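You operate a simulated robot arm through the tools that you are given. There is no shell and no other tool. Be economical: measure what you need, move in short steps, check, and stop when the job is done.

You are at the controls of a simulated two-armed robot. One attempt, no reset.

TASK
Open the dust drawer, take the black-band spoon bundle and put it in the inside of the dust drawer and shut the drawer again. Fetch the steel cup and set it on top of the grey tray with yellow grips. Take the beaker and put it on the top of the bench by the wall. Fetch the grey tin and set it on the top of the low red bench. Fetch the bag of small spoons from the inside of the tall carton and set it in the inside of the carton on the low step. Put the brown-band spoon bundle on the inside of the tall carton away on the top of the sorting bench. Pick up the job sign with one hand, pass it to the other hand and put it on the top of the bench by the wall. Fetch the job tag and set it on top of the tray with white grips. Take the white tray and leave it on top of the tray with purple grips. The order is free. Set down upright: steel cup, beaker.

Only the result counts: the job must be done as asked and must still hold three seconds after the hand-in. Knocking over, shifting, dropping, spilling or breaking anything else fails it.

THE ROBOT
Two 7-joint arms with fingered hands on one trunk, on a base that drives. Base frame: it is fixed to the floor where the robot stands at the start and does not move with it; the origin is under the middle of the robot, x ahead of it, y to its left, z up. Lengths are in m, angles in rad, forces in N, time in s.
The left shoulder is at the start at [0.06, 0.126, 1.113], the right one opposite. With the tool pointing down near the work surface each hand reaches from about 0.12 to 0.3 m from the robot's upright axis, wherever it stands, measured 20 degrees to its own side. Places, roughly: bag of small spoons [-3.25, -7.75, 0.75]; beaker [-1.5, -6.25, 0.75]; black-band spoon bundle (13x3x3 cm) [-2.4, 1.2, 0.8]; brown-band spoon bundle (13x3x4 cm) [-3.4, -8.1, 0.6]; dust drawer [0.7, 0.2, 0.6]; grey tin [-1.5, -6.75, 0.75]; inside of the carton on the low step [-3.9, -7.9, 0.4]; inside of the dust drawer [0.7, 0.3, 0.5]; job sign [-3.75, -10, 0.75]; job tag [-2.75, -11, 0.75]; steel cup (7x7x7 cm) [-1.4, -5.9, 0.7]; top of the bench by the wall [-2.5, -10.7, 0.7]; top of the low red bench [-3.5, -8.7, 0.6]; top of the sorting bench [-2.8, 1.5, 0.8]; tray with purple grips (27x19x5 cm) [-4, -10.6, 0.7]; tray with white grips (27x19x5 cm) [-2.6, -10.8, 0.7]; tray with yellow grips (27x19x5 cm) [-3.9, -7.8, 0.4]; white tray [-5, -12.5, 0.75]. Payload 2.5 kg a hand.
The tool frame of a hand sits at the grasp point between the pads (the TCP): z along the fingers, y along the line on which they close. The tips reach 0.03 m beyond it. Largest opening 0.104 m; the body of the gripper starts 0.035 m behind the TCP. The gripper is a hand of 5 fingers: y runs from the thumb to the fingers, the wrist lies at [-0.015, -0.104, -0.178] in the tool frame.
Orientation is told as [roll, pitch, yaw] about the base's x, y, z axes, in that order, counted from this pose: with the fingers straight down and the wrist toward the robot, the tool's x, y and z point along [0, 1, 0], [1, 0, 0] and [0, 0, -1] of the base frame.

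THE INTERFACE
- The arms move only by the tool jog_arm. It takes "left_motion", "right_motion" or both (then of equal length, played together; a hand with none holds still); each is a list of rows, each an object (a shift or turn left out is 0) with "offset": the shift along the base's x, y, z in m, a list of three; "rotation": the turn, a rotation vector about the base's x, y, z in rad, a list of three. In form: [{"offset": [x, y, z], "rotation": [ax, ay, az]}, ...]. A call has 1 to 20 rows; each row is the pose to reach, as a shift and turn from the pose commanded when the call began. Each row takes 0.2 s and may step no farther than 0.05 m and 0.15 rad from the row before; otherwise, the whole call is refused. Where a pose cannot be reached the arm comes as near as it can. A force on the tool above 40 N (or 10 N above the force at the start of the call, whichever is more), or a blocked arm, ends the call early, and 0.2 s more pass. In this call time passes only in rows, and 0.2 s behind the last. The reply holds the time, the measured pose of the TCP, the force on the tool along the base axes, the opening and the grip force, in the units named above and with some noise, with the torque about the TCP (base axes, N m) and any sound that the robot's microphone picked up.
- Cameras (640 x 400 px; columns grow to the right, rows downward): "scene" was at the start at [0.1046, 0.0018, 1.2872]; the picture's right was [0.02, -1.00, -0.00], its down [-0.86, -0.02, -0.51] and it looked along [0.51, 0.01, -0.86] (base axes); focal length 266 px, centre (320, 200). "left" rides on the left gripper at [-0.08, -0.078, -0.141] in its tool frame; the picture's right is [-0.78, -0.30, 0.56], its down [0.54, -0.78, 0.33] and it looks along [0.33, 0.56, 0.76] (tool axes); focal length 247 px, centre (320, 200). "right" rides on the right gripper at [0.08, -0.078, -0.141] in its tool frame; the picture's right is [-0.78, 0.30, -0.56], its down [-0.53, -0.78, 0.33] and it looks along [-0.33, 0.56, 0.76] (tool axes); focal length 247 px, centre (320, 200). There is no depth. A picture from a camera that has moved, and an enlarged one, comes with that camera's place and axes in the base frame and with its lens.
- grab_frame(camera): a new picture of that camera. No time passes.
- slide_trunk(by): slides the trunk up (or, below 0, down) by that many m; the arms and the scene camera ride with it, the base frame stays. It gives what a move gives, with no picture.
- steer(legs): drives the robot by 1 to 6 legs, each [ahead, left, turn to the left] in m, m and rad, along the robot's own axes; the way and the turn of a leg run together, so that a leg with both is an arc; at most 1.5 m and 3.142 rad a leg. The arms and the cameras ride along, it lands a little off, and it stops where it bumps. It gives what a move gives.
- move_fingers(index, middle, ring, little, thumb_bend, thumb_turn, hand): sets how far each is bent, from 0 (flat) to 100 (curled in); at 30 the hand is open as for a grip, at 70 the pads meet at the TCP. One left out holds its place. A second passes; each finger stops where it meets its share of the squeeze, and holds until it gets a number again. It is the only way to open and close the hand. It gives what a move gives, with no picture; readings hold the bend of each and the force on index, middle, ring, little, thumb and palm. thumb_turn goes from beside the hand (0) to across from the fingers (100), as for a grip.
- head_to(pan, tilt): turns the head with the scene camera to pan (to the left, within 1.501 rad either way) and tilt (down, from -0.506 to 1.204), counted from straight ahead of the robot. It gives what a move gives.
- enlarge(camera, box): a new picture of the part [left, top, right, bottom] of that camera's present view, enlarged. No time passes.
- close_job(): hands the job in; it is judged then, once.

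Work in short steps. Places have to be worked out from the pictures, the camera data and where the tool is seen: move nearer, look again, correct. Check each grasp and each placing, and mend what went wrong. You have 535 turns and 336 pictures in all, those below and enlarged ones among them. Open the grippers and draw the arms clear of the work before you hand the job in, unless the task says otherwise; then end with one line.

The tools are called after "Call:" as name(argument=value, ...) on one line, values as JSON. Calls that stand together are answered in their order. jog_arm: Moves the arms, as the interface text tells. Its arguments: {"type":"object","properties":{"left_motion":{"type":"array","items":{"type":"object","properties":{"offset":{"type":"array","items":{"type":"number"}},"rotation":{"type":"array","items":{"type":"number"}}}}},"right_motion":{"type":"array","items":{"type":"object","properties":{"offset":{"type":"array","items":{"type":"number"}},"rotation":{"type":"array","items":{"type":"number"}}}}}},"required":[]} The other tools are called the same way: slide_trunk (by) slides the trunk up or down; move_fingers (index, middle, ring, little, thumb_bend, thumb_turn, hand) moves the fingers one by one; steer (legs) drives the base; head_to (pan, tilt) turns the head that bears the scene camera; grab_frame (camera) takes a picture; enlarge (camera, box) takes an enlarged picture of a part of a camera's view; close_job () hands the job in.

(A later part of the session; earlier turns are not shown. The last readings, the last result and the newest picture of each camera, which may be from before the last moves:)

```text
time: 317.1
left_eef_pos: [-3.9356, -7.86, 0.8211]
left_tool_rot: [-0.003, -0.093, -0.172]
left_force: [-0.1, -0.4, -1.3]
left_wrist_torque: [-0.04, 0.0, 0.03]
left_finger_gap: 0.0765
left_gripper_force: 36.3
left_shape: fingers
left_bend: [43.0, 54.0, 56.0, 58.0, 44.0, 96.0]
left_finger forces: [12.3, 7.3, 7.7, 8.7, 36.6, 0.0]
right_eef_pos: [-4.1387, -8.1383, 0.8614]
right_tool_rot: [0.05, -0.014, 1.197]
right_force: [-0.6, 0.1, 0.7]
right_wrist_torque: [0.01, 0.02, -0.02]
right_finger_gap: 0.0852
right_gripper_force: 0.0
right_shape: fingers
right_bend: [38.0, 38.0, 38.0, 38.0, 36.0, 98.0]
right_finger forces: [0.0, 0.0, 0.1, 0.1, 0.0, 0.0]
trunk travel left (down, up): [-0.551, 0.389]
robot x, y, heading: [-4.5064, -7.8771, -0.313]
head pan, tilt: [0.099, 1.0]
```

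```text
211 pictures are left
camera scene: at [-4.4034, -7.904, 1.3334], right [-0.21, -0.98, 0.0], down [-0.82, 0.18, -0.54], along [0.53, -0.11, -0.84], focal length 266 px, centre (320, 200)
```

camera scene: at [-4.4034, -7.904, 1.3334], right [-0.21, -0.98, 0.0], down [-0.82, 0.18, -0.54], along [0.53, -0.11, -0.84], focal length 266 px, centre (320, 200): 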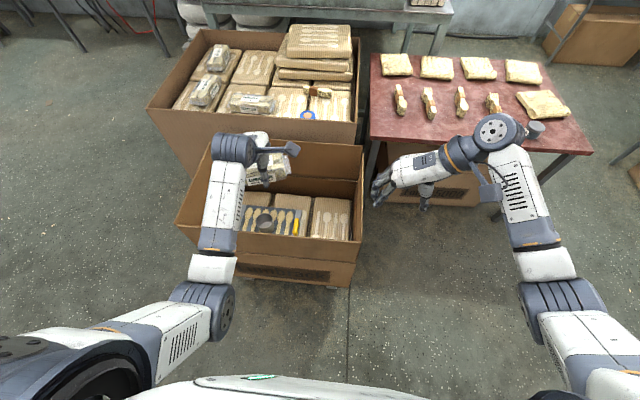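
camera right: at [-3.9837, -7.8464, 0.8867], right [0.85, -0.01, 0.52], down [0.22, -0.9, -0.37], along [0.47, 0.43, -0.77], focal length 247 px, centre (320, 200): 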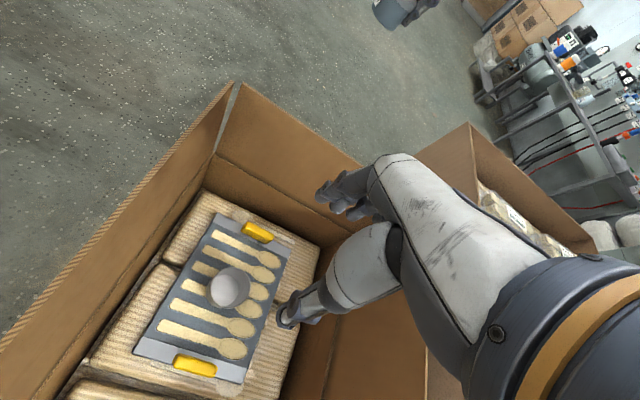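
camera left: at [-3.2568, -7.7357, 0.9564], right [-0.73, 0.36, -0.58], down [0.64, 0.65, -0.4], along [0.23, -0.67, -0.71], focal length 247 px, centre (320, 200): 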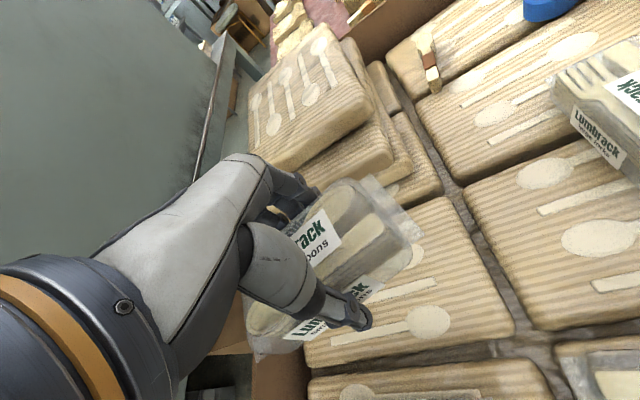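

I turn the left hand 90° (wrist north) and position it over the carton's free south pack.

Call:
jog_arm(left_motion=[{"rotation": [0, 0, -0.14]}, {"rotation": [0, 0, -0.28]}, {"rotation": [0, 0, -0.42]}, {"rotation": [0, 0, -0.56]}, {"rotation": [0, 0, -0.7]}, {"rotation": [0, 0, -0.84]}, {"rotation": [0, 0, -0.98]}, {"rotation": [0, 0, -1.12]}, {"rotation": [0, 0, -1.26]}, {"rotation": [0, 0, -1.4]}, {"rotation": [0, 0, -1.54]}, {"rotation": [0, 0, -1.68]}])

Call:
steer(legs=[[0.13, -0.15, 0.0]])

Call:
jog_arm(left_motion=[{"offset": [-0.03, 0.01, 0]}, {"offset": [-0.06, 0.02, 0]}])

Call:
grab_frame(camera="scene")

Call:
grab_frame(camera="left")

```text
time: 319.7
left_eef_pos: [-3.9384, -7.8598, 0.8229]
left_tool_rot: [-0.001, -0.091, -1.856]
left_force: [-0.5, 0.6, -0.7]
left_wrist_torque: [-0.02, 0.03, -0.01]
left_finger_gap: 0.0769
left_gripper_force: 36.0
left_shape: fingers
left_bend: [43.0, 54.0, 56.0, 58.0, 44.0, 96.0]
left_finger forces: [12.2, 7.4, 7.7, 8.3, 36.2, 0.0]
right_eef_pos: [-4.1377, -8.14, 0.86]
right_tool_rot: [0.05, -0.014, 1.196]
right_force: [1.2, 0.0, 0.0]
right_wrist_torque: [-0.03, -0.05, -0.02]
right_finger_gap: 0.0853
right_gripper_force: 0.0
right_shape: fingers
right_bend: [38.0, 38.0, 38.0, 38.0, 36.0, 98.0]
right_finger forces: [0.0, 0.0, 0.0, 0.1, 0.1, 0.0]
trunk travel left (down, up): [-0.551, 0.389]
robot x, y, heading: [-4.507, -7.8751, -0.312]
head pan, tilt: [0.099, 1.0]
```

```text
time: 321.3
left_eef_pos: [-3.8603, -8.044, 0.8224]
left_tool_rot: [-0.003, -0.092, -1.854]
left_force: [-0.1, -0.6, -0.4]
left_wrist_torque: [0.03, 0.02, 0.05]
left_finger_gap: 0.0768
left_gripper_force: 35.5
left_shape: fingers
left_bend: [43.0, 54.0, 56.0, 58.0, 44.0, 96.0]
left_finger forces: [12.2, 7.4, 7.6, 8.4, 36.2, 0.0]
right_eef_pos: [-4.0606, -8.3223, 0.8599]
right_tool_rot: [0.053, -0.014, 1.197]
right_force: [0.4, -0.3, 0.0]
right_wrist_torque: [0.01, -0.01, 0.03]
right_finger_gap: 0.0852
right_gripper_force: 0.0
right_shape: fingers
right_bend: [38.0, 38.0, 38.0, 38.0, 36.0, 98.0]
right_finger forces: [0.0, 0.0, 0.1, 0.0, 0.0, 0.0]
trunk travel left (down, up): [-0.551, 0.389]
robot x, y, heading: [-4.429, -8.061, -0.312]
head pan, tilt: [0.099, 1.0]
```

```text
time: 321.9
left_eef_pos: [-3.9194, -8.024, 0.8225]
left_tool_rot: [-0.003, -0.092, -1.853]
left_force: [-0.1, 0.8, -1.0]
left_wrist_torque: [-0.02, -0.02, 0.03]
left_finger_gap: 0.0765
left_gripper_force: 35.8
left_shape: fingers
left_bend: [43.0, 54.0, 56.0, 58.0, 44.0, 96.0]
left_finger forces: [12.2, 7.2, 7.6, 8.4, 36.0, 0.0]
right_eef_pos: [-4.0616, -8.3236, 0.8603]
right_tool_rot: [0.05, -0.014, 1.198]
right_force: [-0.3, -0.7, 0.0]
right_wrist_torque: [-0.03, -0.01, -0.02]
right_finger_gap: 0.0854
right_gripper_force: 0.1
right_shape: fingers
right_bend: [38.0, 38.0, 38.0, 38.0, 36.0, 98.0]
right_finger forces: [0.1, 0.0, 0.0, 0.0, 0.0, 0.1]
trunk travel left (down, up): [-0.551, 0.389]
robot x, y, heading: [-4.4322, -8.064, -0.309]
head pan, tilt: [0.099, 1.0]
```

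```text
210 pictures are left
camera scene: at [-4.3261, -8.0878, 1.3335], right [-0.21, -0.98, 0.0], down [-0.82, 0.18, -0.54], along [0.53, -0.11, -0.84], focal length 266 px, centre (320, 200)
```

scene: 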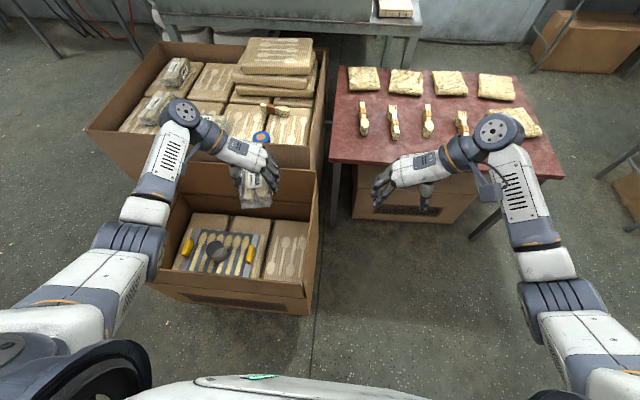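

```text
209 pictures are left
camera left: at [-3.9709, -7.9139, 0.9568], right [-0.68, 0.45, -0.58], down [0.72, 0.57, -0.4], along [0.14, -0.69, -0.71], focal length 247 px, centre (320, 200)
```

left: 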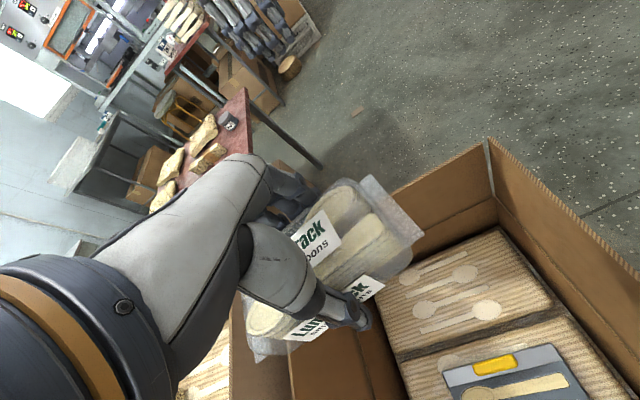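

Pack centre ≈(-3.935,-8.041). I align and lower with the arm.

Call:
jog_arm(left_motion=[{"offset": [-0.006, -0.019, 0]}, {"offset": [-0.006, -0.019, -0.04]}, {"offset": [-0.006, -0.019, -0.08]}, {"offset": [-0.006, -0.019, -0.12]}, {"offset": [-0.006, -0.019, -0.16]}, {"offset": [-0.006, -0.019, -0.2]}])

Call:
grab_frame(camera="left")

Call:
enlarge(camera="scene", box=[80, 130, 360, 330])

```text
time: 323.3
left_eef_pos: [-3.9409, -8.0432, 0.6692]
left_tool_rot: [-0.001, -0.093, -1.854]
left_force: [-0.3, -0.1, 0.0]
left_wrist_torque: [-0.06, 0.0, -0.01]
left_finger_gap: 0.0767
left_gripper_force: 35.7
left_shape: fingers
left_bend: [43.0, 54.0, 56.0, 59.0, 44.0, 96.0]
left_finger forces: [12.1, 7.4, 7.6, 8.3, 35.8, 0.1]
left hand out of reach, approached as far as the arm can: row 5, 6
right_eef_pos: [-4.0612, -8.3233, 0.8603]
right_tool_rot: [0.05, -0.013, 1.197]
right_force: [0.3, 0.1, -1.0]
right_wrist_torque: [0.01, 0.02, 0.02]
right_finger_gap: 0.0853
right_gripper_force: 0.0
right_shape: fingers
right_bend: [38.0, 38.0, 38.0, 38.0, 36.0, 98.0]
right_finger forces: [0.0, 0.0, 0.1, 0.0, 0.0, 0.0]
trunk travel left (down, up): [-0.551, 0.389]
robot x, y, heading: [-4.4303, -8.0657, -0.31]
head pan, tilt: [0.099, 1.0]
```

```text
208 pictures are left
camera left: at [-3.9925, -7.9339, 0.8031], right [-0.68, 0.45, -0.58], down [0.72, 0.56, -0.4], along [0.15, -0.69, -0.71], focal length 247 px, centre (320, 200)
```

left: 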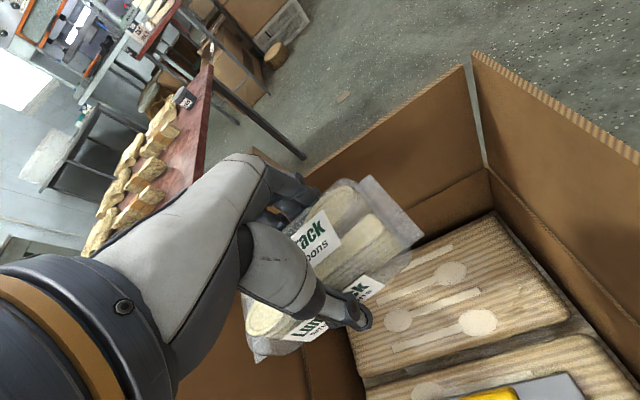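

```text
2.00 times, centred on (220, 230) of scene
camera zoom: at [-4.3261, -8.0884, 1.3334], right [-0.21, -0.98, 0.0], down [-0.82, 0.18, -0.54], along [0.53, -0.11, -0.84], focal length 533 px, centre (520, 140)
```

zoom: 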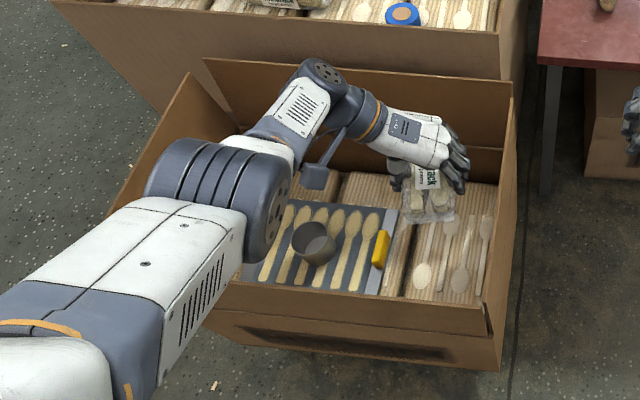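

I drive 5 cm nearer so the arm can go steeper, then continue lowering.

Call:
steer(legs=[[0.05, 0, 0]])

Call:
jog_arm(left_motion=[{"offset": [-0.02, 0.007, -0.01]}, {"offset": [-0.03, 0.014, -0.04]}, {"offset": [-0.03, 0.014, -0.06]}])

Call:
grab_frame(camera="left")

Call:
enlarge(camera="scene", box=[80, 130, 360, 330])

```text
time: 324.2
left_eef_pos: [-3.8943, -8.0583, 0.6685]
left_tool_rot: [-0.002, -0.092, -1.853]
left_force: [0.3, -0.4, -0.6]
left_wrist_torque: [0.02, 0.01, 0.01]
left_finger_gap: 0.0769
left_gripper_force: 36.1
left_shape: fingers
left_bend: [43.0, 54.0, 56.0, 59.0, 44.0, 96.0]
left_finger forces: [12.2, 7.3, 7.5, 8.3, 35.9, 0.0]
right_eef_pos: [-4.0129, -8.3383, 0.8607]
right_tool_rot: [0.052, -0.015, 1.198]
right_force: [0.5, -0.4, -0.2]
right_wrist_torque: [-0.01, 0.02, 0.0]
right_finger_gap: 0.0852
right_gripper_force: 0.0
right_shape: fingers
right_bend: [38.0, 38.0, 38.0, 38.0, 36.0, 98.0]
right_finger forces: [0.0, 0.0, 0.0, 0.1, 0.1, 0.0]
trunk travel left (down, up): [-0.551, 0.389]
robot x, y, heading: [-4.3842, -8.0784, -0.315]
head pan, tilt: [0.099, 1.0]
```

```text
time: 325.0
left_eef_pos: [-3.9326, -8.0495, 0.6234]
left_tool_rot: [-0.001, -0.092, -1.853]
left_force: [0.3, -0.5, -0.8]
left_wrist_torque: [0.02, -0.01, 0.01]
left_finger_gap: 0.0766
left_gripper_force: 34.9
left_shape: fingers
left_bend: [43.0, 54.0, 56.0, 59.0, 44.0, 96.0]
left_finger forces: [12.0, 7.3, 7.6, 8.3, 35.8, 0.0]
left hand out of reach, approached as far as the arm can: row 3
right_eef_pos: [-4.0121, -8.3386, 0.8593]
right_tool_rot: [0.05, -0.012, 1.198]
right_force: [-0.4, -0.2, -1.6]
right_wrist_torque: [0.0, -0.03, 0.01]
right_finger_gap: 0.0854
right_gripper_force: 0.1
right_shape: fingers
right_bend: [38.0, 38.0, 38.0, 38.0, 36.0, 98.0]
right_finger forces: [0.0, 0.1, 0.0, 0.1, 0.0, 0.0]
trunk travel left (down, up): [-0.551, 0.389]
robot x, y, heading: [-4.3847, -8.0791, -0.317]
head pan, tilt: [0.099, 1.0]
```

```text
206 pictures are left
camera left: at [-3.9843, -7.939, 0.7572], right [-0.68, 0.45, -0.58], down [0.72, 0.56, -0.4], along [0.15, -0.69, -0.71], focal length 247 px, centre (320, 200)
```

left: 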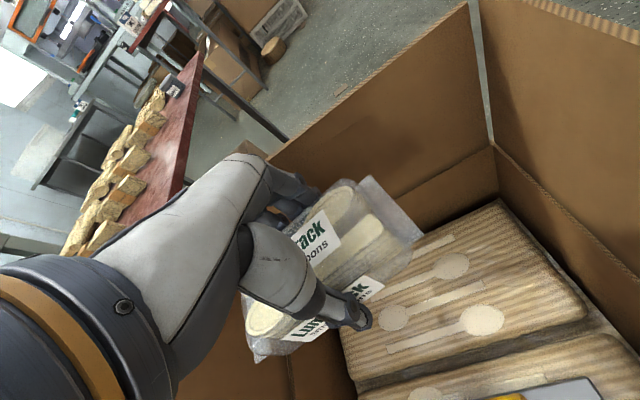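

```text
2.00 times, centred on (220, 230) of scene
camera zoom: at [-4.2791, -8.1034, 1.3334], right [-0.21, -0.98, 0.0], down [-0.82, 0.18, -0.54], along [0.53, -0.11, -0.84], focal length 533 px, centre (520, 140)
```

zoom: 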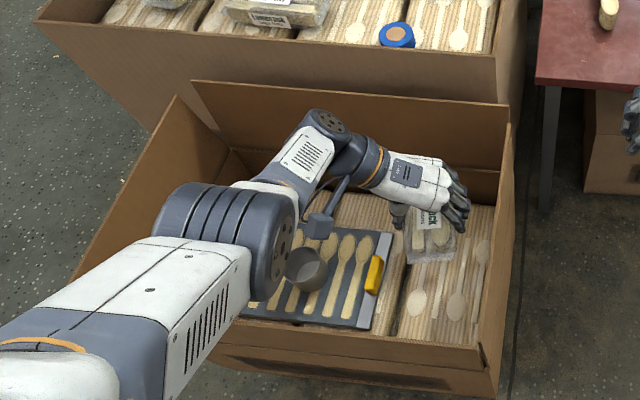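

Alignment holds. Lower by trunk 10 cm, nudging slightly north for finger room.

Call:
jog_arm(left_motion=[{"offset": [0.004, 0.013, 0.0]}])

Call:
slide_trunk(by=-0.12)

Call:
grab_frame(camera="left")

Call:
enlarge(camera="scene", box=[80, 130, 360, 330])

```text
time: 325.4
left_eef_pos: [-3.9304, -8.0352, 0.6243]
left_tool_rot: [-0.002, -0.092, -1.853]
left_force: [0.6, -0.3, -1.1]
left_wrist_torque: [0.0, 0.04, 0.02]
left_finger_gap: 0.0766
left_gripper_force: 35.9
left_shape: fingers
left_bend: [43.0, 54.0, 56.0, 59.0, 44.0, 96.0]
left_finger forces: [12.1, 7.2, 7.6, 8.3, 35.8, 0.0]
right_eef_pos: [-4.0138, -8.3373, 0.8605]
right_tool_rot: [0.05, -0.015, 1.198]
right_force: [-0.3, -0.2, 0.3]
right_wrist_torque: [0.01, -0.02, 0.01]
right_finger_gap: 0.0852
right_gripper_force: 0.0
right_shape: fingers
right_bend: [38.0, 38.0, 38.0, 38.0, 36.0, 98.0]
right_finger forces: [0.0, 0.0, 0.0, 0.0, 0.0, 0.1]
trunk travel left (down, up): [-0.551, 0.389]
robot x, y, heading: [-4.3829, -8.0757, -0.316]
head pan, tilt: [0.099, 1.0]
```

```text
time: 326.9
left_eef_pos: [-3.9301, -8.0359, 0.5034]
left_tool_rot: [-0.002, -0.093, -1.854]
left_force: [-1.0, -0.9, -1.9]
left_wrist_torque: [0.03, 0.02, 0.02]
left_finger_gap: 0.0764
left_gripper_force: 35.6
left_shape: fingers
left_bend: [43.0, 54.0, 56.0, 59.0, 44.0, 96.0]
left_finger forces: [12.1, 7.4, 7.6, 8.4, 35.9, 0.0]
right_eef_pos: [-4.0133, -8.3377, 0.74]
right_tool_rot: [0.05, -0.014, 1.196]
right_force: [0.2, 0.0, 0.1]
right_wrist_torque: [0.01, 0.01, -0.02]
right_finger_gap: 0.0851
right_gripper_force: 0.0
right_shape: fingers
right_bend: [38.0, 38.0, 38.0, 38.0, 36.0, 98.0]
right_finger forces: [0.0, 0.0, 0.0, 0.1, 0.0, 0.1]
trunk travel left (down, up): [-0.431, 0.509]
robot x, y, heading: [-4.3829, -8.0747, -0.311]
head pan, tilt: [0.099, 1.0]
```

```text
204 pictures are left
camera left: at [-3.9813, -7.9257, 0.6387], right [-0.68, 0.45, -0.58], down [0.72, 0.56, -0.4], along [0.15, -0.69, -0.71], focal length 247 px, centre (320, 200)
```

left: 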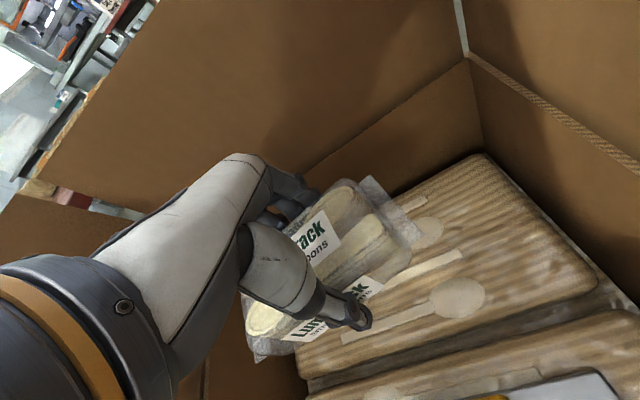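

```text
2.00 times, centred on (220, 230) of scene
camera zoom: at [-4.2793, -8.1034, 1.2135], right [-0.21, -0.98, 0.0], down [-0.82, 0.18, -0.54], along [0.53, -0.11, -0.84], focal length 533 px, centre (520, 140)
```

zoom: 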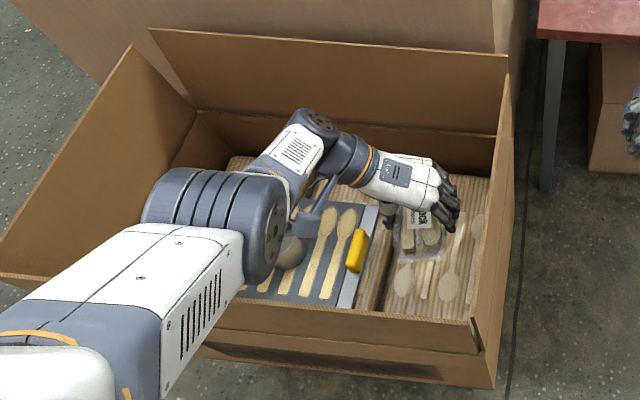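

The elbow is nearing the west wall; I lower in 3 cm steps while watching it.

Call:
slide_trunk(by=-0.03)

Call:
head_to(pan=0.4, tilt=1.1)

Call:
grab_frame(camera="scene")

Call:
grab_frame(camera="left")

Call:
grab_frame(camera="right")

```text
time: 327.7
left_eef_pos: [-3.9308, -8.0352, 0.4742]
left_tool_rot: [-0.002, -0.091, -1.853]
left_force: [-0.5, 0.0, 0.0]
left_wrist_torque: [-0.02, -0.04, 0.01]
left_finger_gap: 0.0766
left_gripper_force: 35.5
left_shape: fingers
left_bend: [43.0, 54.0, 56.0, 59.0, 44.0, 96.0]
left_finger forces: [12.1, 7.3, 7.7, 8.3, 35.8, 0.1]
right_eef_pos: [-4.0131, -8.3381, 0.7102]
right_tool_rot: [0.051, -0.013, 1.197]
right_force: [0.7, 0.3, -0.2]
right_wrist_torque: [-0.03, 0.01, 0.0]
right_finger_gap: 0.085
right_gripper_force: 0.0
right_shape: fingers
right_bend: [38.0, 38.0, 38.0, 38.0, 36.0, 98.0]
right_finger forces: [0.0, 0.1, 0.1, 0.0, 0.0, 0.0]
trunk travel left (down, up): [-0.401, 0.539]
robot x, y, heading: [-4.3867, -8.0782, -0.307]
head pan, tilt: [0.099, 1.0]
```

```text
time: 328.5
left_eef_pos: [-3.931, -8.0356, 0.474]
left_tool_rot: [-0.002, -0.09, -1.853]
left_force: [-0.1, 0.3, 0.5]
left_wrist_torque: [0.0, 0.04, 0.0]
left_finger_gap: 0.0766
left_gripper_force: 35.3
left_shape: fingers
left_bend: [43.0, 54.0, 56.0, 59.0, 44.0, 96.0]
left_finger forces: [12.2, 7.3, 7.5, 8.2, 35.8, 0.0]
right_eef_pos: [-4.0129, -8.3375, 0.7106]
right_tool_rot: [0.052, -0.013, 1.197]
right_force: [-0.4, 0.2, 0.2]
right_wrist_torque: [0.02, 0.0, 0.0]
right_finger_gap: 0.0853
right_gripper_force: 0.0
right_shape: fingers
right_bend: [38.0, 38.0, 38.0, 38.0, 36.0, 98.0]
right_finger forces: [0.0, 0.1, 0.1, 0.0, 0.0, 0.0]
trunk travel left (down, up): [-0.401, 0.539]
robot x, y, heading: [-4.3803, -8.0736, -0.317]
head pan, tilt: [0.4, 1.1]
```

```text
202 pictures are left
camera scene: at [-4.2844, -8.0832, 1.1768], right [0.09, -1.0, 0.0], down [-0.89, -0.08, -0.45], along [0.45, 0.04, -0.89], focal length 266 px, centre (320, 200)
```

scene: 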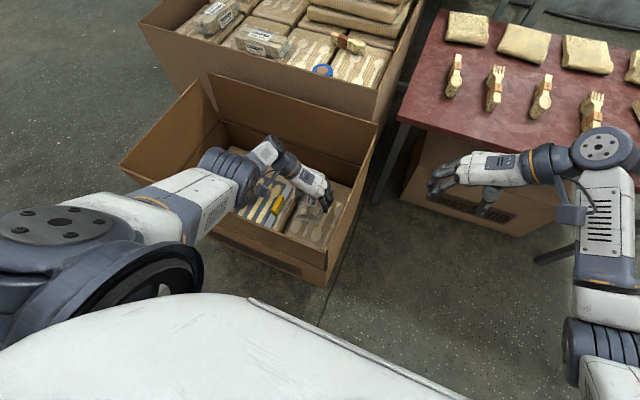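

```text
201 pictures are left
camera left: at [-3.9813, -7.9256, 0.6087], right [-0.68, 0.45, -0.58], down [0.72, 0.56, -0.4], along [0.15, -0.69, -0.71], focal length 247 px, centre (320, 200)
```

left: 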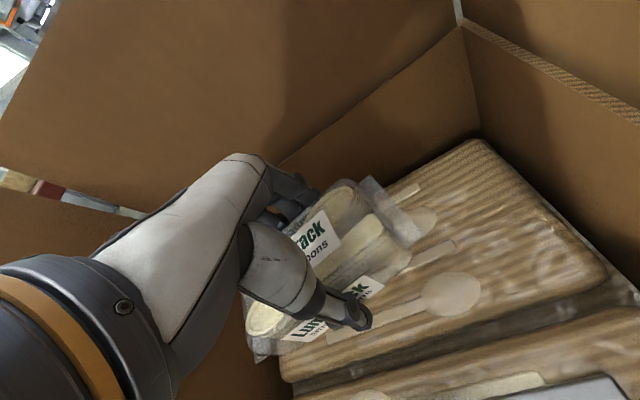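

```text
200 pictures are left
camera right: at [-4.1099, -8.3856, 0.8545], right [0.85, -0.02, 0.52], down [0.2, -0.91, -0.37], along [0.48, 0.42, -0.77], focal length 247 px, centre (320, 200)
```

right: 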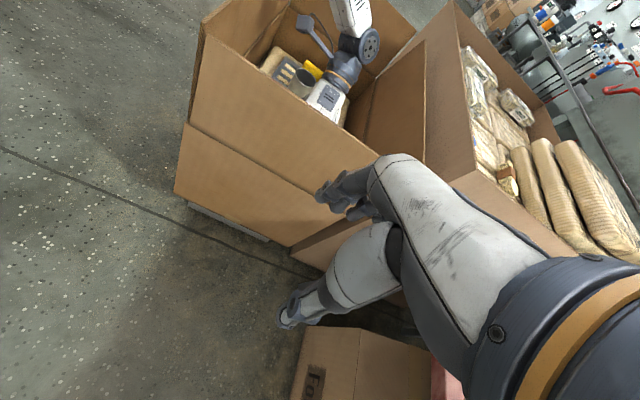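

Wall top is 0.643; the elbow should still have several cm. I lower 4 cm more.

Call:
slide_trunk(by=-0.04)

Call:
grab_frame(camera="scene")

Call:
grab_frame(camera="left")

```text
time: 329.3
left_eef_pos: [-3.9297, -8.035, 0.4339]
left_tool_rot: [-0.002, -0.091, -1.853]
left_force: [0.7, 0.0, -1.4]
left_wrist_torque: [-0.02, 0.01, 0.0]
left_finger_gap: 0.0765
left_gripper_force: 35.2
left_shape: fingers
left_bend: [43.0, 54.0, 56.0, 59.0, 44.0, 96.0]
left_finger forces: [12.1, 7.3, 7.5, 8.3, 35.8, 0.0]
right_eef_pos: [-4.0135, -8.3371, 0.6711]
right_tool_rot: [0.051, -0.013, 1.197]
right_force: [-0.4, 0.4, -0.1]
right_wrist_torque: [0.01, -0.01, 0.03]
right_finger_gap: 0.0851
right_gripper_force: 0.0
right_shape: fingers
right_bend: [38.0, 38.0, 38.0, 38.0, 36.0, 98.0]
right_finger forces: [0.0, 0.0, 0.1, 0.0, 0.0, 0.0]
trunk travel left (down, up): [-0.361, 0.579]
robot x, y, heading: [-4.3857, -8.0775, -0.315]
head pan, tilt: [0.4, 1.1]
```

```text
199 pictures are left
camera scene: at [-4.2845, -8.0832, 1.1368], right [0.09, -1.0, 0.0], down [-0.89, -0.08, -0.45], along [0.45, 0.04, -0.89], focal length 266 px, centre (320, 200)
```

scene: 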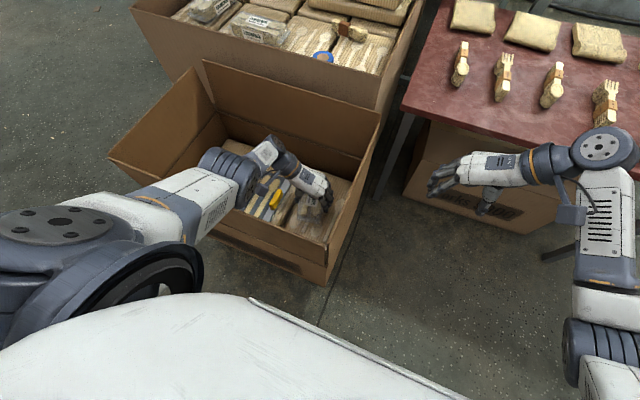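

```text
198 pictures are left
camera left: at [-3.9813, -7.9256, 0.5687], right [-0.68, 0.45, -0.58], down [0.72, 0.56, -0.4], along [0.15, -0.69, -0.71], focal length 247 px, centre (320, 200)
```

left: 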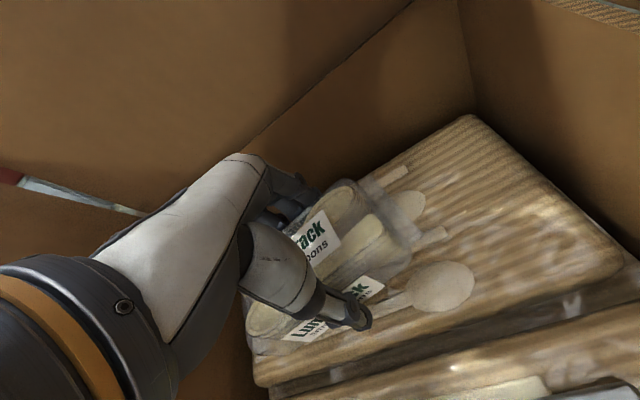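

No contact, elbow fine. Another 2 cm.

Call:
slide_trunk(by=-0.02)

Call:
enlarge(camera="left", box=[200, 100, 520, 400])

```text
time: 330.0
left_eef_pos: [-3.9299, -8.0352, 0.4138]
left_tool_rot: [-0.001, -0.092, -1.853]
left_force: [-0.7, 0.4, -0.1]
left_wrist_torque: [0.03, 0.04, -0.02]
left_finger_gap: 0.0766
left_gripper_force: 35.3
left_shape: fingers
left_bend: [43.0, 54.0, 56.0, 59.0, 44.0, 96.0]
left_finger forces: [12.1, 7.4, 7.6, 8.3, 35.7, 0.0]
right_eef_pos: [-4.0139, -8.3376, 0.6509]
right_tool_rot: [0.051, -0.013, 1.196]
right_force: [-0.3, 0.4, 0.5]
right_wrist_torque: [0.01, -0.02, -0.02]
right_finger_gap: 0.0851
right_gripper_force: 0.0
right_shape: fingers
right_bend: [38.0, 38.0, 38.0, 38.0, 36.0, 98.0]
right_finger forces: [0.1, 0.0, 0.0, 0.1, 0.1, 0.0]
trunk travel left (down, up): [-0.341, 0.599]
robot x, y, heading: [-4.3852, -8.0787, -0.311]
head pan, tilt: [0.4, 1.1]
```

```text
1.33 times, centred on (360, 250) of left
camera zoom: at [-3.9813, -7.9256, 0.5486], right [-0.68, 0.45, -0.58], down [0.72, 0.56, -0.4], along [0.15, -0.69, -0.71], focal length 329 px, centre (267, 133)
```

zoom: 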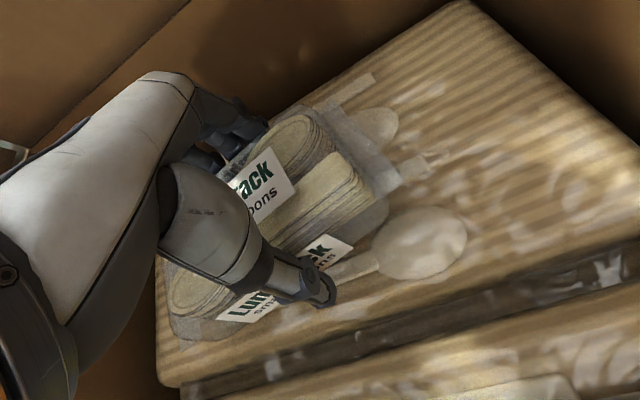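

Very close. 1.2 cm more.

Call:
slide_trunk(by=-0.012)

Call:
enlarge(camera="left", box=[200, 100, 520, 400])

```text
time: 330.6
left_eef_pos: [-3.9293, -8.0357, 0.4018]
left_tool_rot: [-0.001, -0.094, -1.854]
left_force: [-0.7, 0.7, 5.6]
left_wrist_torque: [-0.17, -0.02, -0.07]
left_finger_gap: 0.0768
left_gripper_force: 36.3
left_shape: fingers
left_bend: [43.0, 54.0, 56.0, 59.0, 44.0, 96.0]
left_finger forces: [12.2, 7.3, 8.0, 8.3, 37.3, 0.0]
right_eef_pos: [-4.0141, -8.3373, 0.638]
right_tool_rot: [0.05, -0.013, 1.198]
right_force: [-0.2, 0.2, 0.9]
right_wrist_torque: [0.01, 0.0, 0.0]
right_finger_gap: 0.085
right_gripper_force: 0.0
right_shape: fingers
right_bend: [38.0, 38.0, 38.0, 38.0, 36.0, 98.0]
right_finger forces: [0.1, 0.0, 0.1, 0.0, 0.1, 0.0]
trunk travel left (down, up): [-0.329, 0.611]
robot x, y, heading: [-4.3809, -8.0786, -0.315]
head pan, tilt: [0.4, 1.1]
```

```text
1.33 times, centred on (360, 250) of left
camera zoom: at [-3.981, -7.9257, 0.5373], right [-0.68, 0.45, -0.58], down [0.72, 0.56, -0.4], along [0.15, -0.69, -0.71], focal length 329 px, centre (267, 133)
```

zoom: 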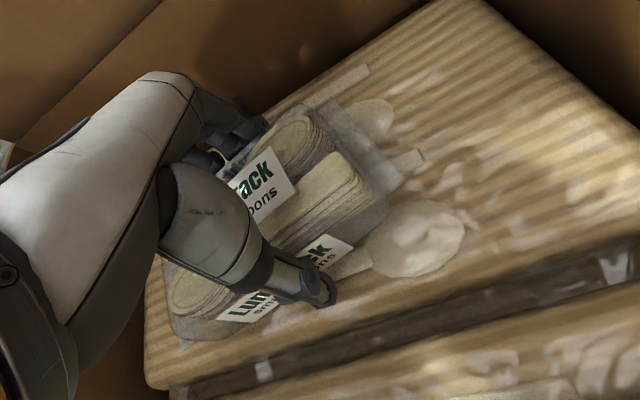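

Contact (5.6 N). Release and lift out.

Call:
move_fingers(hand="left", index=36, middle=38, ring=40, little=42, thumb_bend=32)

Call:
slide_trunk(by=0.1)

Call:
grab_frame(camera="left")

```text
time: 331.6
left_eef_pos: [-3.9295, -8.036, 0.4022]
left_tool_rot: [-0.001, -0.09, -1.854]
left_force: [-0.5, 0.7, 0.1]
left_wrist_torque: [0.0, 0.02, 0.0]
left_finger_gap: 0.0929
left_gripper_force: 0.1
left_shape: fingers
left_bend: [36.0, 38.0, 40.0, 42.0, 32.0, 100.0]
left_finger forces: [0.1, 0.0, 0.1, 0.0, 0.3, 0.0]
right_eef_pos: [-4.0132, -8.3375, 0.6378]
right_tool_rot: [0.05, -0.015, 1.197]
right_force: [-0.6, 0.6, -0.5]
right_wrist_torque: [0.01, 0.01, -0.02]
right_finger_gap: 0.085
right_gripper_force: 0.1
right_shape: fingers
right_bend: [38.0, 38.0, 38.0, 38.0, 36.0, 98.0]
right_finger forces: [0.1, 0.0, 0.0, 0.0, 0.0, 0.1]
trunk travel left (down, up): [-0.329, 0.611]
robot x, y, heading: [-4.3806, -8.0768, -0.312]
head pan, tilt: [0.4, 1.1]
```

```text
time: 332.9
left_eef_pos: [-3.9306, -8.035, 0.5021]
left_tool_rot: [-0.001, -0.09, -1.853]
left_force: [0.5, -0.7, -1.0]
left_wrist_torque: [0.02, 0.02, 0.0]
left_finger_gap: 0.093
left_gripper_force: 0.1
left_shape: fingers
left_bend: [36.0, 38.0, 40.0, 42.0, 32.0, 100.0]
left_finger forces: [0.0, 0.0, 0.1, 0.1, 0.0, 0.0]
right_eef_pos: [-4.0145, -8.3363, 0.7376]
right_tool_rot: [0.05, -0.014, 1.198]
right_force: [-0.4, 0.7, 0.5]
right_wrist_torque: [-0.01, 0.0, 0.0]
right_finger_gap: 0.0851
right_gripper_force: 0.0
right_shape: fingers
right_bend: [38.0, 38.0, 38.0, 38.0, 36.0, 98.0]
right_finger forces: [0.1, 0.0, 0.1, 0.1, 0.0, 0.1]
trunk travel left (down, up): [-0.429, 0.511]
robot x, y, heading: [-4.3842, -8.0766, -0.313]
head pan, tilt: [0.4, 1.1]
```

```text
195 pictures are left
camera left: at [-3.9813, -7.9256, 0.6366], right [-0.68, 0.45, -0.58], down [0.72, 0.56, -0.4], along [0.15, -0.69, -0.71], focal length 247 px, centre (320, 200)
```

left: 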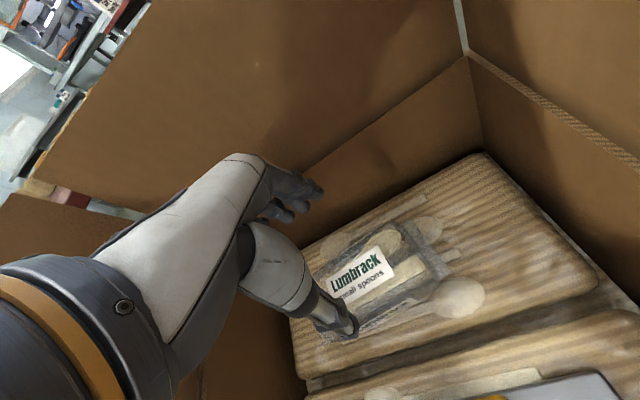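

The bag lies in the low carton. Next the brown-band bundle: only reachable from the gap between low carton and red bench. I raise, lift the right hand, back out, and reposition.

Call:
slide_trunk(by=0.3)

Call:
jog_arm(right_motion=[{"offset": [0, 0, 0.04]}, {"offset": [0, 0, 0.08]}, {"offset": [0, 0, 0.12]}, {"offset": [0, 0, 0.15]}], left_motion=[{"offset": [0, 0, 0.03]}, {"offset": [0, 0, 0.06]}, {"offset": [0, 0, 0.09]}, {"offset": [0, 0, 0.12]}])

Call:
steer(legs=[[-0.2, 0, 0], [0, -0.62, 0], [0, 0, 0.61]])

Call:
head_to(pan=0.1, tilt=0.75)

Call:
grab_frame(camera="scene")

```text
time: 335.9
left_eef_pos: [-3.9303, -8.0369, 0.8018]
left_tool_rot: [-0.002, -0.09, -1.852]
left_force: [1.0, -0.3, -0.4]
left_wrist_torque: [-0.04, 0.02, 0.01]
left_finger_gap: 0.0928
left_gripper_force: 0.1
left_shape: fingers
left_bend: [36.0, 38.0, 40.0, 42.0, 32.0, 100.0]
left_finger forces: [0.0, 0.0, 0.0, 0.0, 0.0, 0.0]
right_eef_pos: [-4.0133, -8.3378, 1.0384]
right_tool_rot: [0.051, -0.012, 1.197]
right_force: [-0.3, -0.3, -0.1]
right_wrist_torque: [0.0, -0.03, -0.03]
right_finger_gap: 0.0852
right_gripper_force: 0.1
right_shape: fingers
right_bend: [38.0, 38.0, 38.0, 38.0, 36.0, 98.0]
right_finger forces: [0.0, 0.0, 0.0, 0.0, 0.0, 0.1]
trunk travel left (down, up): [-0.729, 0.211]
robot x, y, heading: [-4.3836, -8.0776, -0.309]
head pan, tilt: [0.4, 1.1]
```

```text
time: 336.9
left_eef_pos: [-3.9324, -8.0366, 0.9233]
left_tool_rot: [-0.003, -0.089, -1.853]
left_force: [0.8, -0.6, 0.3]
left_wrist_torque: [-0.03, 0.04, -0.01]
left_finger_gap: 0.0931
left_gripper_force: 0.0
left_shape: fingers
left_bend: [36.0, 38.0, 40.0, 42.0, 32.0, 100.0]
left_finger forces: [0.0, 0.0, 0.0, 0.0, 0.1, 0.0]
right_eef_pos: [-4.0146, -8.3369, 1.1862]
right_tool_rot: [0.051, -0.014, 1.197]
right_force: [0.1, 0.3, 1.1]
right_wrist_torque: [-0.02, 0.0, 0.01]
right_finger_gap: 0.0851
right_gripper_force: 0.1
right_shape: fingers
right_bend: [38.0, 38.0, 38.0, 38.0, 36.0, 98.0]
right_finger forces: [0.0, 0.0, 0.0, 0.1, 0.1, 0.0]
trunk travel left (down, up): [-0.729, 0.211]
robot x, y, heading: [-4.3851, -8.0756, -0.315]
head pan, tilt: [0.4, 1.1]
```

```text
time: 343.2
left_eef_pos: [-4.4071, -8.3117, 0.9223]
left_tool_rot: [-0.001, -0.093, -1.257]
left_force: [0.1, 0.2, -0.3]
left_wrist_torque: [0.0, 0.03, 0.02]
left_finger_gap: 0.093
left_gripper_force: 0.1
left_shape: fingers
left_bend: [36.0, 38.0, 40.0, 42.0, 32.0, 100.0]
left_finger forces: [0.1, 0.0, 0.0, 0.0, 0.1, 0.0]
right_eef_pos: [-4.3055, -8.6051, 1.1874]
right_tool_rot: [0.05, -0.015, 1.796]
right_force: [0.1, 0.4, -0.2]
right_wrist_torque: [0.03, -0.01, 0.01]
right_finger_gap: 0.0853
right_gripper_force: 0.1
right_shape: fingers
right_bend: [38.0, 38.0, 38.0, 38.0, 36.0, 98.0]
right_finger forces: [0.0, 0.1, 0.0, 0.1, 0.1, 0.0]
trunk travel left (down, up): [-0.729, 0.211]
robot x, y, heading: [-4.7557, -8.5934, 0.287]
head pan, tilt: [0.4, 1.1]
```

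```text
time: 344.0
left_eef_pos: [-4.406, -8.3098, 0.9227]
left_tool_rot: [-0.001, -0.09, -1.255]
left_force: [0.1, 0.6, 0.3]
left_wrist_torque: [-0.02, -0.01, 0.03]
left_finger_gap: 0.0928
left_gripper_force: 0.0
left_shape: fingers
left_bend: [36.0, 38.0, 40.0, 42.0, 32.0, 100.0]
left_finger forces: [0.0, 0.1, 0.0, 0.1, 0.0, 0.0]
right_eef_pos: [-4.3054, -8.6047, 1.1863]
right_tool_rot: [0.051, -0.014, 1.795]
right_force: [-0.4, 0.1, -0.2]
right_wrist_torque: [0.03, -0.02, -0.01]
right_finger_gap: 0.0852
right_gripper_force: 0.0
right_shape: fingers
right_bend: [38.0, 38.0, 38.0, 38.0, 36.0, 98.0]
right_finger forces: [0.1, 0.0, 0.0, 0.0, 0.0, 0.0]
trunk travel left (down, up): [-0.729, 0.211]
robot x, y, heading: [-4.7577, -8.5951, 0.285]
head pan, tilt: [0.099, 0.75]
```

```text
194 pictures are left
camera scene: at [-4.6442, -8.5545, 1.5305], right [0.38, -0.93, 0.0], down [-0.63, -0.26, -0.73], along [0.68, 0.27, -0.68], focal length 266 px, centre (320, 200)
```

scene: 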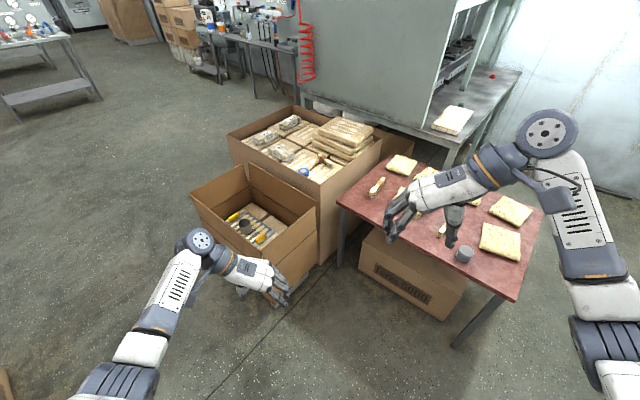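

Zoom on the bundle and corner.

Call:
enlarge(camera="scene", box=[220, 95, 420, 220])

```text
3.20 times, centred on (320, 158) of scene
camera zoom: at [-4.6442, -8.5545, 1.5305], right [0.38, -0.93, 0.0], down [-0.63, -0.26, -0.73], along [0.68, 0.27, -0.68], focal length 852 px, centre (320, 336)
```

zoom: 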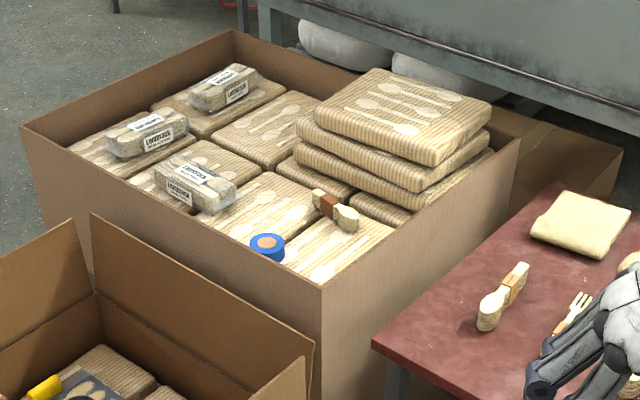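

Bundle at ≈(-3.447,-8.095,0.655), axis ≈1.10 rad. I turn the left hand to match and drive into the gap.

Call:
jog_arm(left_motion=[{"rotation": [0, 0, 0.14]}, {"rotation": [0, 0, 0.28]}, {"rotation": [0, 0, 0.42]}, {"rotation": [0, 0, 0.56]}, {"rotation": [0, 0, 0.7]}, {"rotation": [0, 0, 0.72]}])

Call:
steer(legs=[[0.64, -0.06, 0.065]])

Call:
head_to(pan=0.1, tilt=0.95)

Call:
grab_frame(camera="scene")

Call:
grab_frame(camera="left")

```text
time: 345.4
left_eef_pos: [-4.4053, -8.3089, 0.9217]
left_tool_rot: [-0.001, -0.093, -0.535]
left_force: [-0.3, 0.1, -0.6]
left_wrist_torque: [0.01, -0.03, 0.02]
left_finger_gap: 0.093
left_gripper_force: 0.2
left_shape: fingers
left_bend: [36.0, 38.0, 40.0, 42.0, 32.0, 100.0]
left_finger forces: [0.0, 0.0, 0.0, 0.1, 0.0, 0.0]
right_eef_pos: [-4.3053, -8.6053, 1.1868]
right_tool_rot: [0.05, -0.013, 1.796]
right_force: [0.6, 0.1, -0.2]
right_wrist_torque: [0.01, -0.01, -0.01]
right_finger_gap: 0.0852
right_gripper_force: 0.0
right_shape: fingers
right_bend: [38.0, 38.0, 38.0, 38.0, 36.0, 98.0]
right_finger forces: [0.0, 0.0, 0.0, 0.1, 0.1, 0.0]
trunk travel left (down, up): [-0.729, 0.211]
robot x, y, heading: [-4.7555, -8.6002, 0.285]
head pan, tilt: [0.099, 0.75]
```

```text
time: 349.0
left_eef_pos: [-3.8053, -8.1337, 0.9221]
left_tool_rot: [-0.003, -0.091, -0.451]
left_force: [0.8, -0.5, 0.2]
left_wrist_torque: [0.04, -0.01, -0.01]
left_finger_gap: 0.093
left_gripper_force: 0.1
left_shape: fingers
left_bend: [36.0, 38.0, 40.0, 42.0, 32.0, 100.0]
left_finger forces: [0.0, 0.0, 0.0, 0.0, 0.0, 0.1]
right_eef_pos: [-3.6801, -8.4204, 1.1861]
right_tool_rot: [0.051, -0.014, 1.878]
right_force: [1.0, 0.5, 0.9]
right_wrist_torque: [-0.01, 0.0, 0.01]
right_finger_gap: 0.0853
right_gripper_force: 0.1
right_shape: fingers
right_bend: [38.0, 38.0, 38.0, 38.0, 36.0, 98.0]
right_finger forces: [0.1, 0.0, 0.1, 0.2, 0.0, 0.0]
trunk travel left (down, up): [-0.729, 0.211]
robot x, y, heading: [-4.1318, -8.4551, 0.368]
head pan, tilt: [0.099, 0.75]
```

```text
time: 349.7
left_eef_pos: [-3.8051, -8.1343, 0.922]
left_tool_rot: [-0.003, -0.093, -0.452]
left_force: [-0.3, 0.3, -0.2]
left_wrist_torque: [-0.01, 0.01, 0.0]
left_finger_gap: 0.093
left_gripper_force: 0.1
left_shape: fingers
left_bend: [36.0, 38.0, 40.0, 42.0, 32.0, 100.0]
left_finger forces: [0.0, 0.0, 0.1, 0.0, 0.1, 0.1]
right_eef_pos: [-3.6806, -8.4201, 1.1858]
right_tool_rot: [0.05, -0.013, 1.879]
right_force: [0.5, 0.3, -0.9]
right_wrist_torque: [-0.02, -0.02, -0.01]
right_finger_gap: 0.0854
right_gripper_force: 0.0
right_shape: fingers
right_bend: [38.0, 38.0, 38.0, 38.0, 36.0, 98.0]
right_finger forces: [0.0, 0.0, 0.0, 0.0, 0.0, 0.1]
trunk travel left (down, up): [-0.729, 0.211]
robot x, y, heading: [-4.1331, -8.4525, 0.37]
head pan, tilt: [0.099, 0.949]
```

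```text
192 pictures are left
camera scene: at [-4.0317, -8.4021, 1.5151], right [0.45, -0.89, 0.0], down [-0.73, -0.37, -0.58], along [0.52, 0.26, -0.81], focal length 266 px, centre (320, 200)
```

scene: 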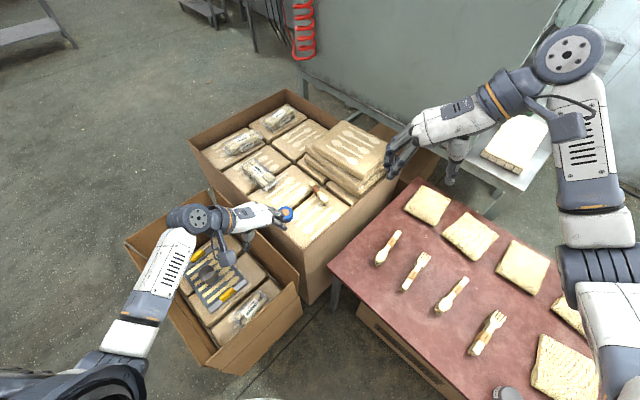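

```text
191 pictures are left
camera left: at [-3.9221, -8.1649, 1.0568], right [-0.56, -0.59, -0.58], down [-0.43, 0.81, -0.4], along [0.71, 0.03, -0.71], focal length 247 px, centre (320, 200)
```

left: 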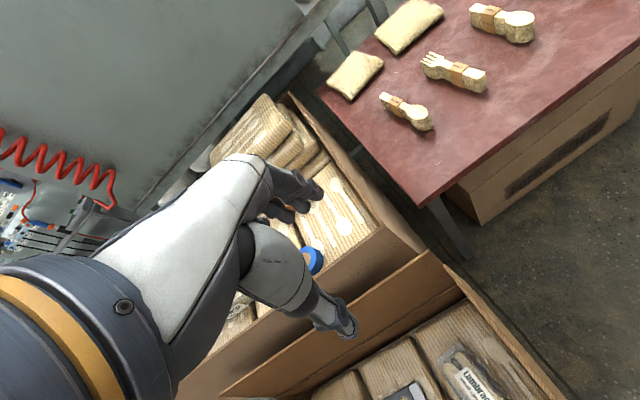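

Zoom for a refined bundle location.

Call:
enlarge(camera="scene", box=[260, 150, 400, 250])

```text
4.00 times, centred on (330, 200) of scene
camera zoom: at [-4.0317, -8.4021, 1.5151], right [0.45, -0.89, 0.0], down [-0.73, -0.37, -0.58], along [0.52, 0.26, -0.81], focal length 1066 px, centre (280, 200)
```

zoom: 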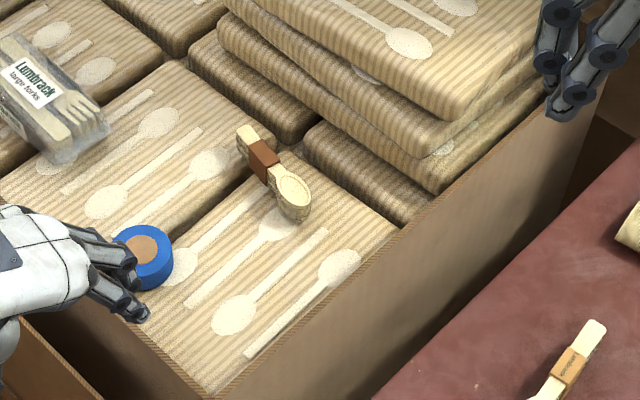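

I lean the hand toward the robot, raise it, drive 9 cm forward, then lower the trunk for reach.

Call:
jog_arm(left_motion=[{"offset": [0, 0, 0.04], "rotation": [0.11, -0.06, -0.03]}, {"offset": [0, 0, 0.08], "rotation": [0.22, -0.12, -0.06]}, {"offset": [0, 0, 0.12], "rotation": [0.33, -0.18, -0.08]}, {"offset": [0, 0, 0.16], "rotation": [0.41, -0.225, -0.08]}, {"offset": [0, 0, 0.2], "rotation": [0.41, -0.225, -0.08]}])

Call:
steer(legs=[[0.09, 0, 0]])

Call:
slide_trunk(by=-0.28)

Call:
grab_frame(camera="scene")

Call:
grab_frame(camera="left")

```text
time: 350.9
left_eef_pos: [-3.8061, -8.1343, 1.1247]
left_tool_rot: [0.468, -0.086, -0.576]
left_force: [-0.4, 0.3, 0.0]
left_wrist_torque: [-0.01, 0.0, -0.01]
left_finger_gap: 0.093
left_gripper_force: 0.0
left_shape: fingers
left_bend: [36.0, 38.0, 40.0, 42.0, 32.0, 100.0]
left_finger forces: [0.0, 0.1, 0.1, 0.0, 0.1, 0.0]
right_eef_pos: [-3.6805, -8.4194, 1.1861]
right_tool_rot: [0.05, -0.013, 1.877]
right_force: [0.6, -0.6, 0.4]
right_wrist_torque: [-0.02, 0.02, 0.01]
right_finger_gap: 0.0855
right_gripper_force: 0.1
right_shape: fingers
right_bend: [38.0, 38.0, 38.0, 38.0, 36.0, 98.0]
right_finger forces: [0.0, 0.0, 0.0, 0.0, 0.1, 0.0]
trunk travel left (down, up): [-0.729, 0.211]
robot x, y, heading: [-4.1325, -8.4505, 0.366]
head pan, tilt: [0.099, 0.949]
```

```text
time: 352.0
left_eef_pos: [-3.7188, -8.1019, 1.1245]
left_tool_rot: [0.468, -0.085, -0.577]
left_force: [0.4, -0.5, 0.1]
left_wrist_torque: [-0.05, 0.0, 0.01]
left_finger_gap: 0.0929
left_gripper_force: 0.0
left_shape: fingers
left_bend: [36.0, 38.0, 40.0, 42.0, 32.0, 100.0]
left_finger forces: [0.0, 0.1, 0.0, 0.0, 0.0, 0.1]
right_eef_pos: [-3.5962, -8.3871, 1.1865]
right_tool_rot: [0.05, -0.014, 1.88]
right_force: [0.9, -0.3, -0.3]
right_wrist_torque: [0.01, -0.03, -0.04]
right_finger_gap: 0.0851
right_gripper_force: 0.2
right_shape: fingers
right_bend: [38.0, 38.0, 38.0, 38.0, 36.0, 98.0]
right_finger forces: [0.1, 0.0, 0.1, 0.0, 0.0, 0.1]
trunk travel left (down, up): [-0.729, 0.211]
robot x, y, heading: [-4.0462, -8.4163, 0.366]
head pan, tilt: [0.099, 0.949]
```

```text
time: 354.9
left_eef_pos: [-3.7201, -8.1017, 0.8443]
left_tool_rot: [0.468, -0.086, -0.578]
left_force: [0.2, -0.2, 0.1]
left_wrist_torque: [-0.03, -0.01, 0.01]
left_finger_gap: 0.0928
left_gripper_force: 0.1
left_shape: fingers
left_bend: [36.0, 38.0, 40.0, 42.0, 32.0, 100.0]
left_finger forces: [0.0, 0.0, 0.1, 0.1, 0.1, 0.0]
right_eef_pos: [-3.5965, -8.3873, 0.9054]
right_tool_rot: [0.051, -0.014, 1.879]
right_force: [-0.1, -0.9, 0.2]
right_wrist_torque: [0.02, 0.0, 0.01]
right_finger_gap: 0.0853
right_gripper_force: 0.1
right_shape: fingers
right_bend: [38.0, 38.0, 38.0, 38.0, 36.0, 98.0]
right_finger forces: [0.0, 0.0, 0.0, 0.0, 0.0, 0.0]
trunk travel left (down, up): [-0.449, 0.491]
robot x, y, heading: [-4.0476, -8.4177, 0.368]
head pan, tilt: [0.099, 0.949]
```

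```text
189 pictures are left
camera scene: at [-3.9466, -8.3694, 1.2351], right [0.45, -0.89, 0.0], down [-0.73, -0.37, -0.58], along [0.52, 0.26, -0.81], focal length 266 px, centre (320, 200)
```

scene: 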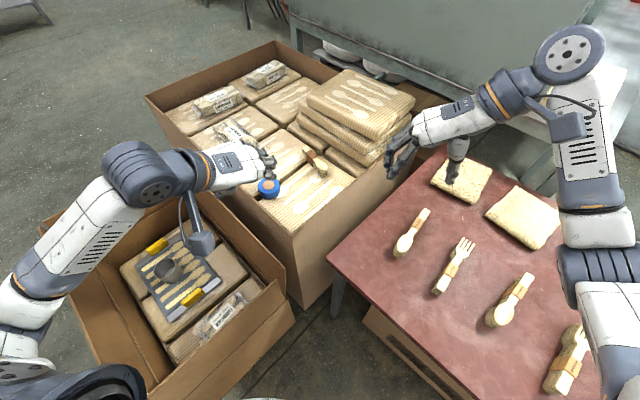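

```text
188 pictures are left
camera left: at [-3.8647, -8.1674, 0.9287], right [-0.43, -0.25, -0.87], down [-0.3, 0.95, -0.12], along [0.85, 0.21, -0.48], focal length 247 px, centre (320, 200)
```

left: 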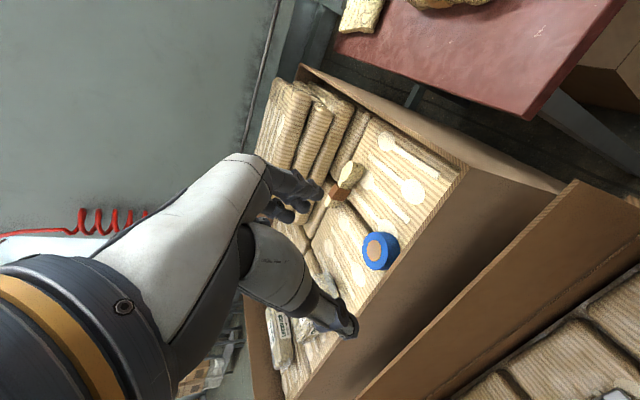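

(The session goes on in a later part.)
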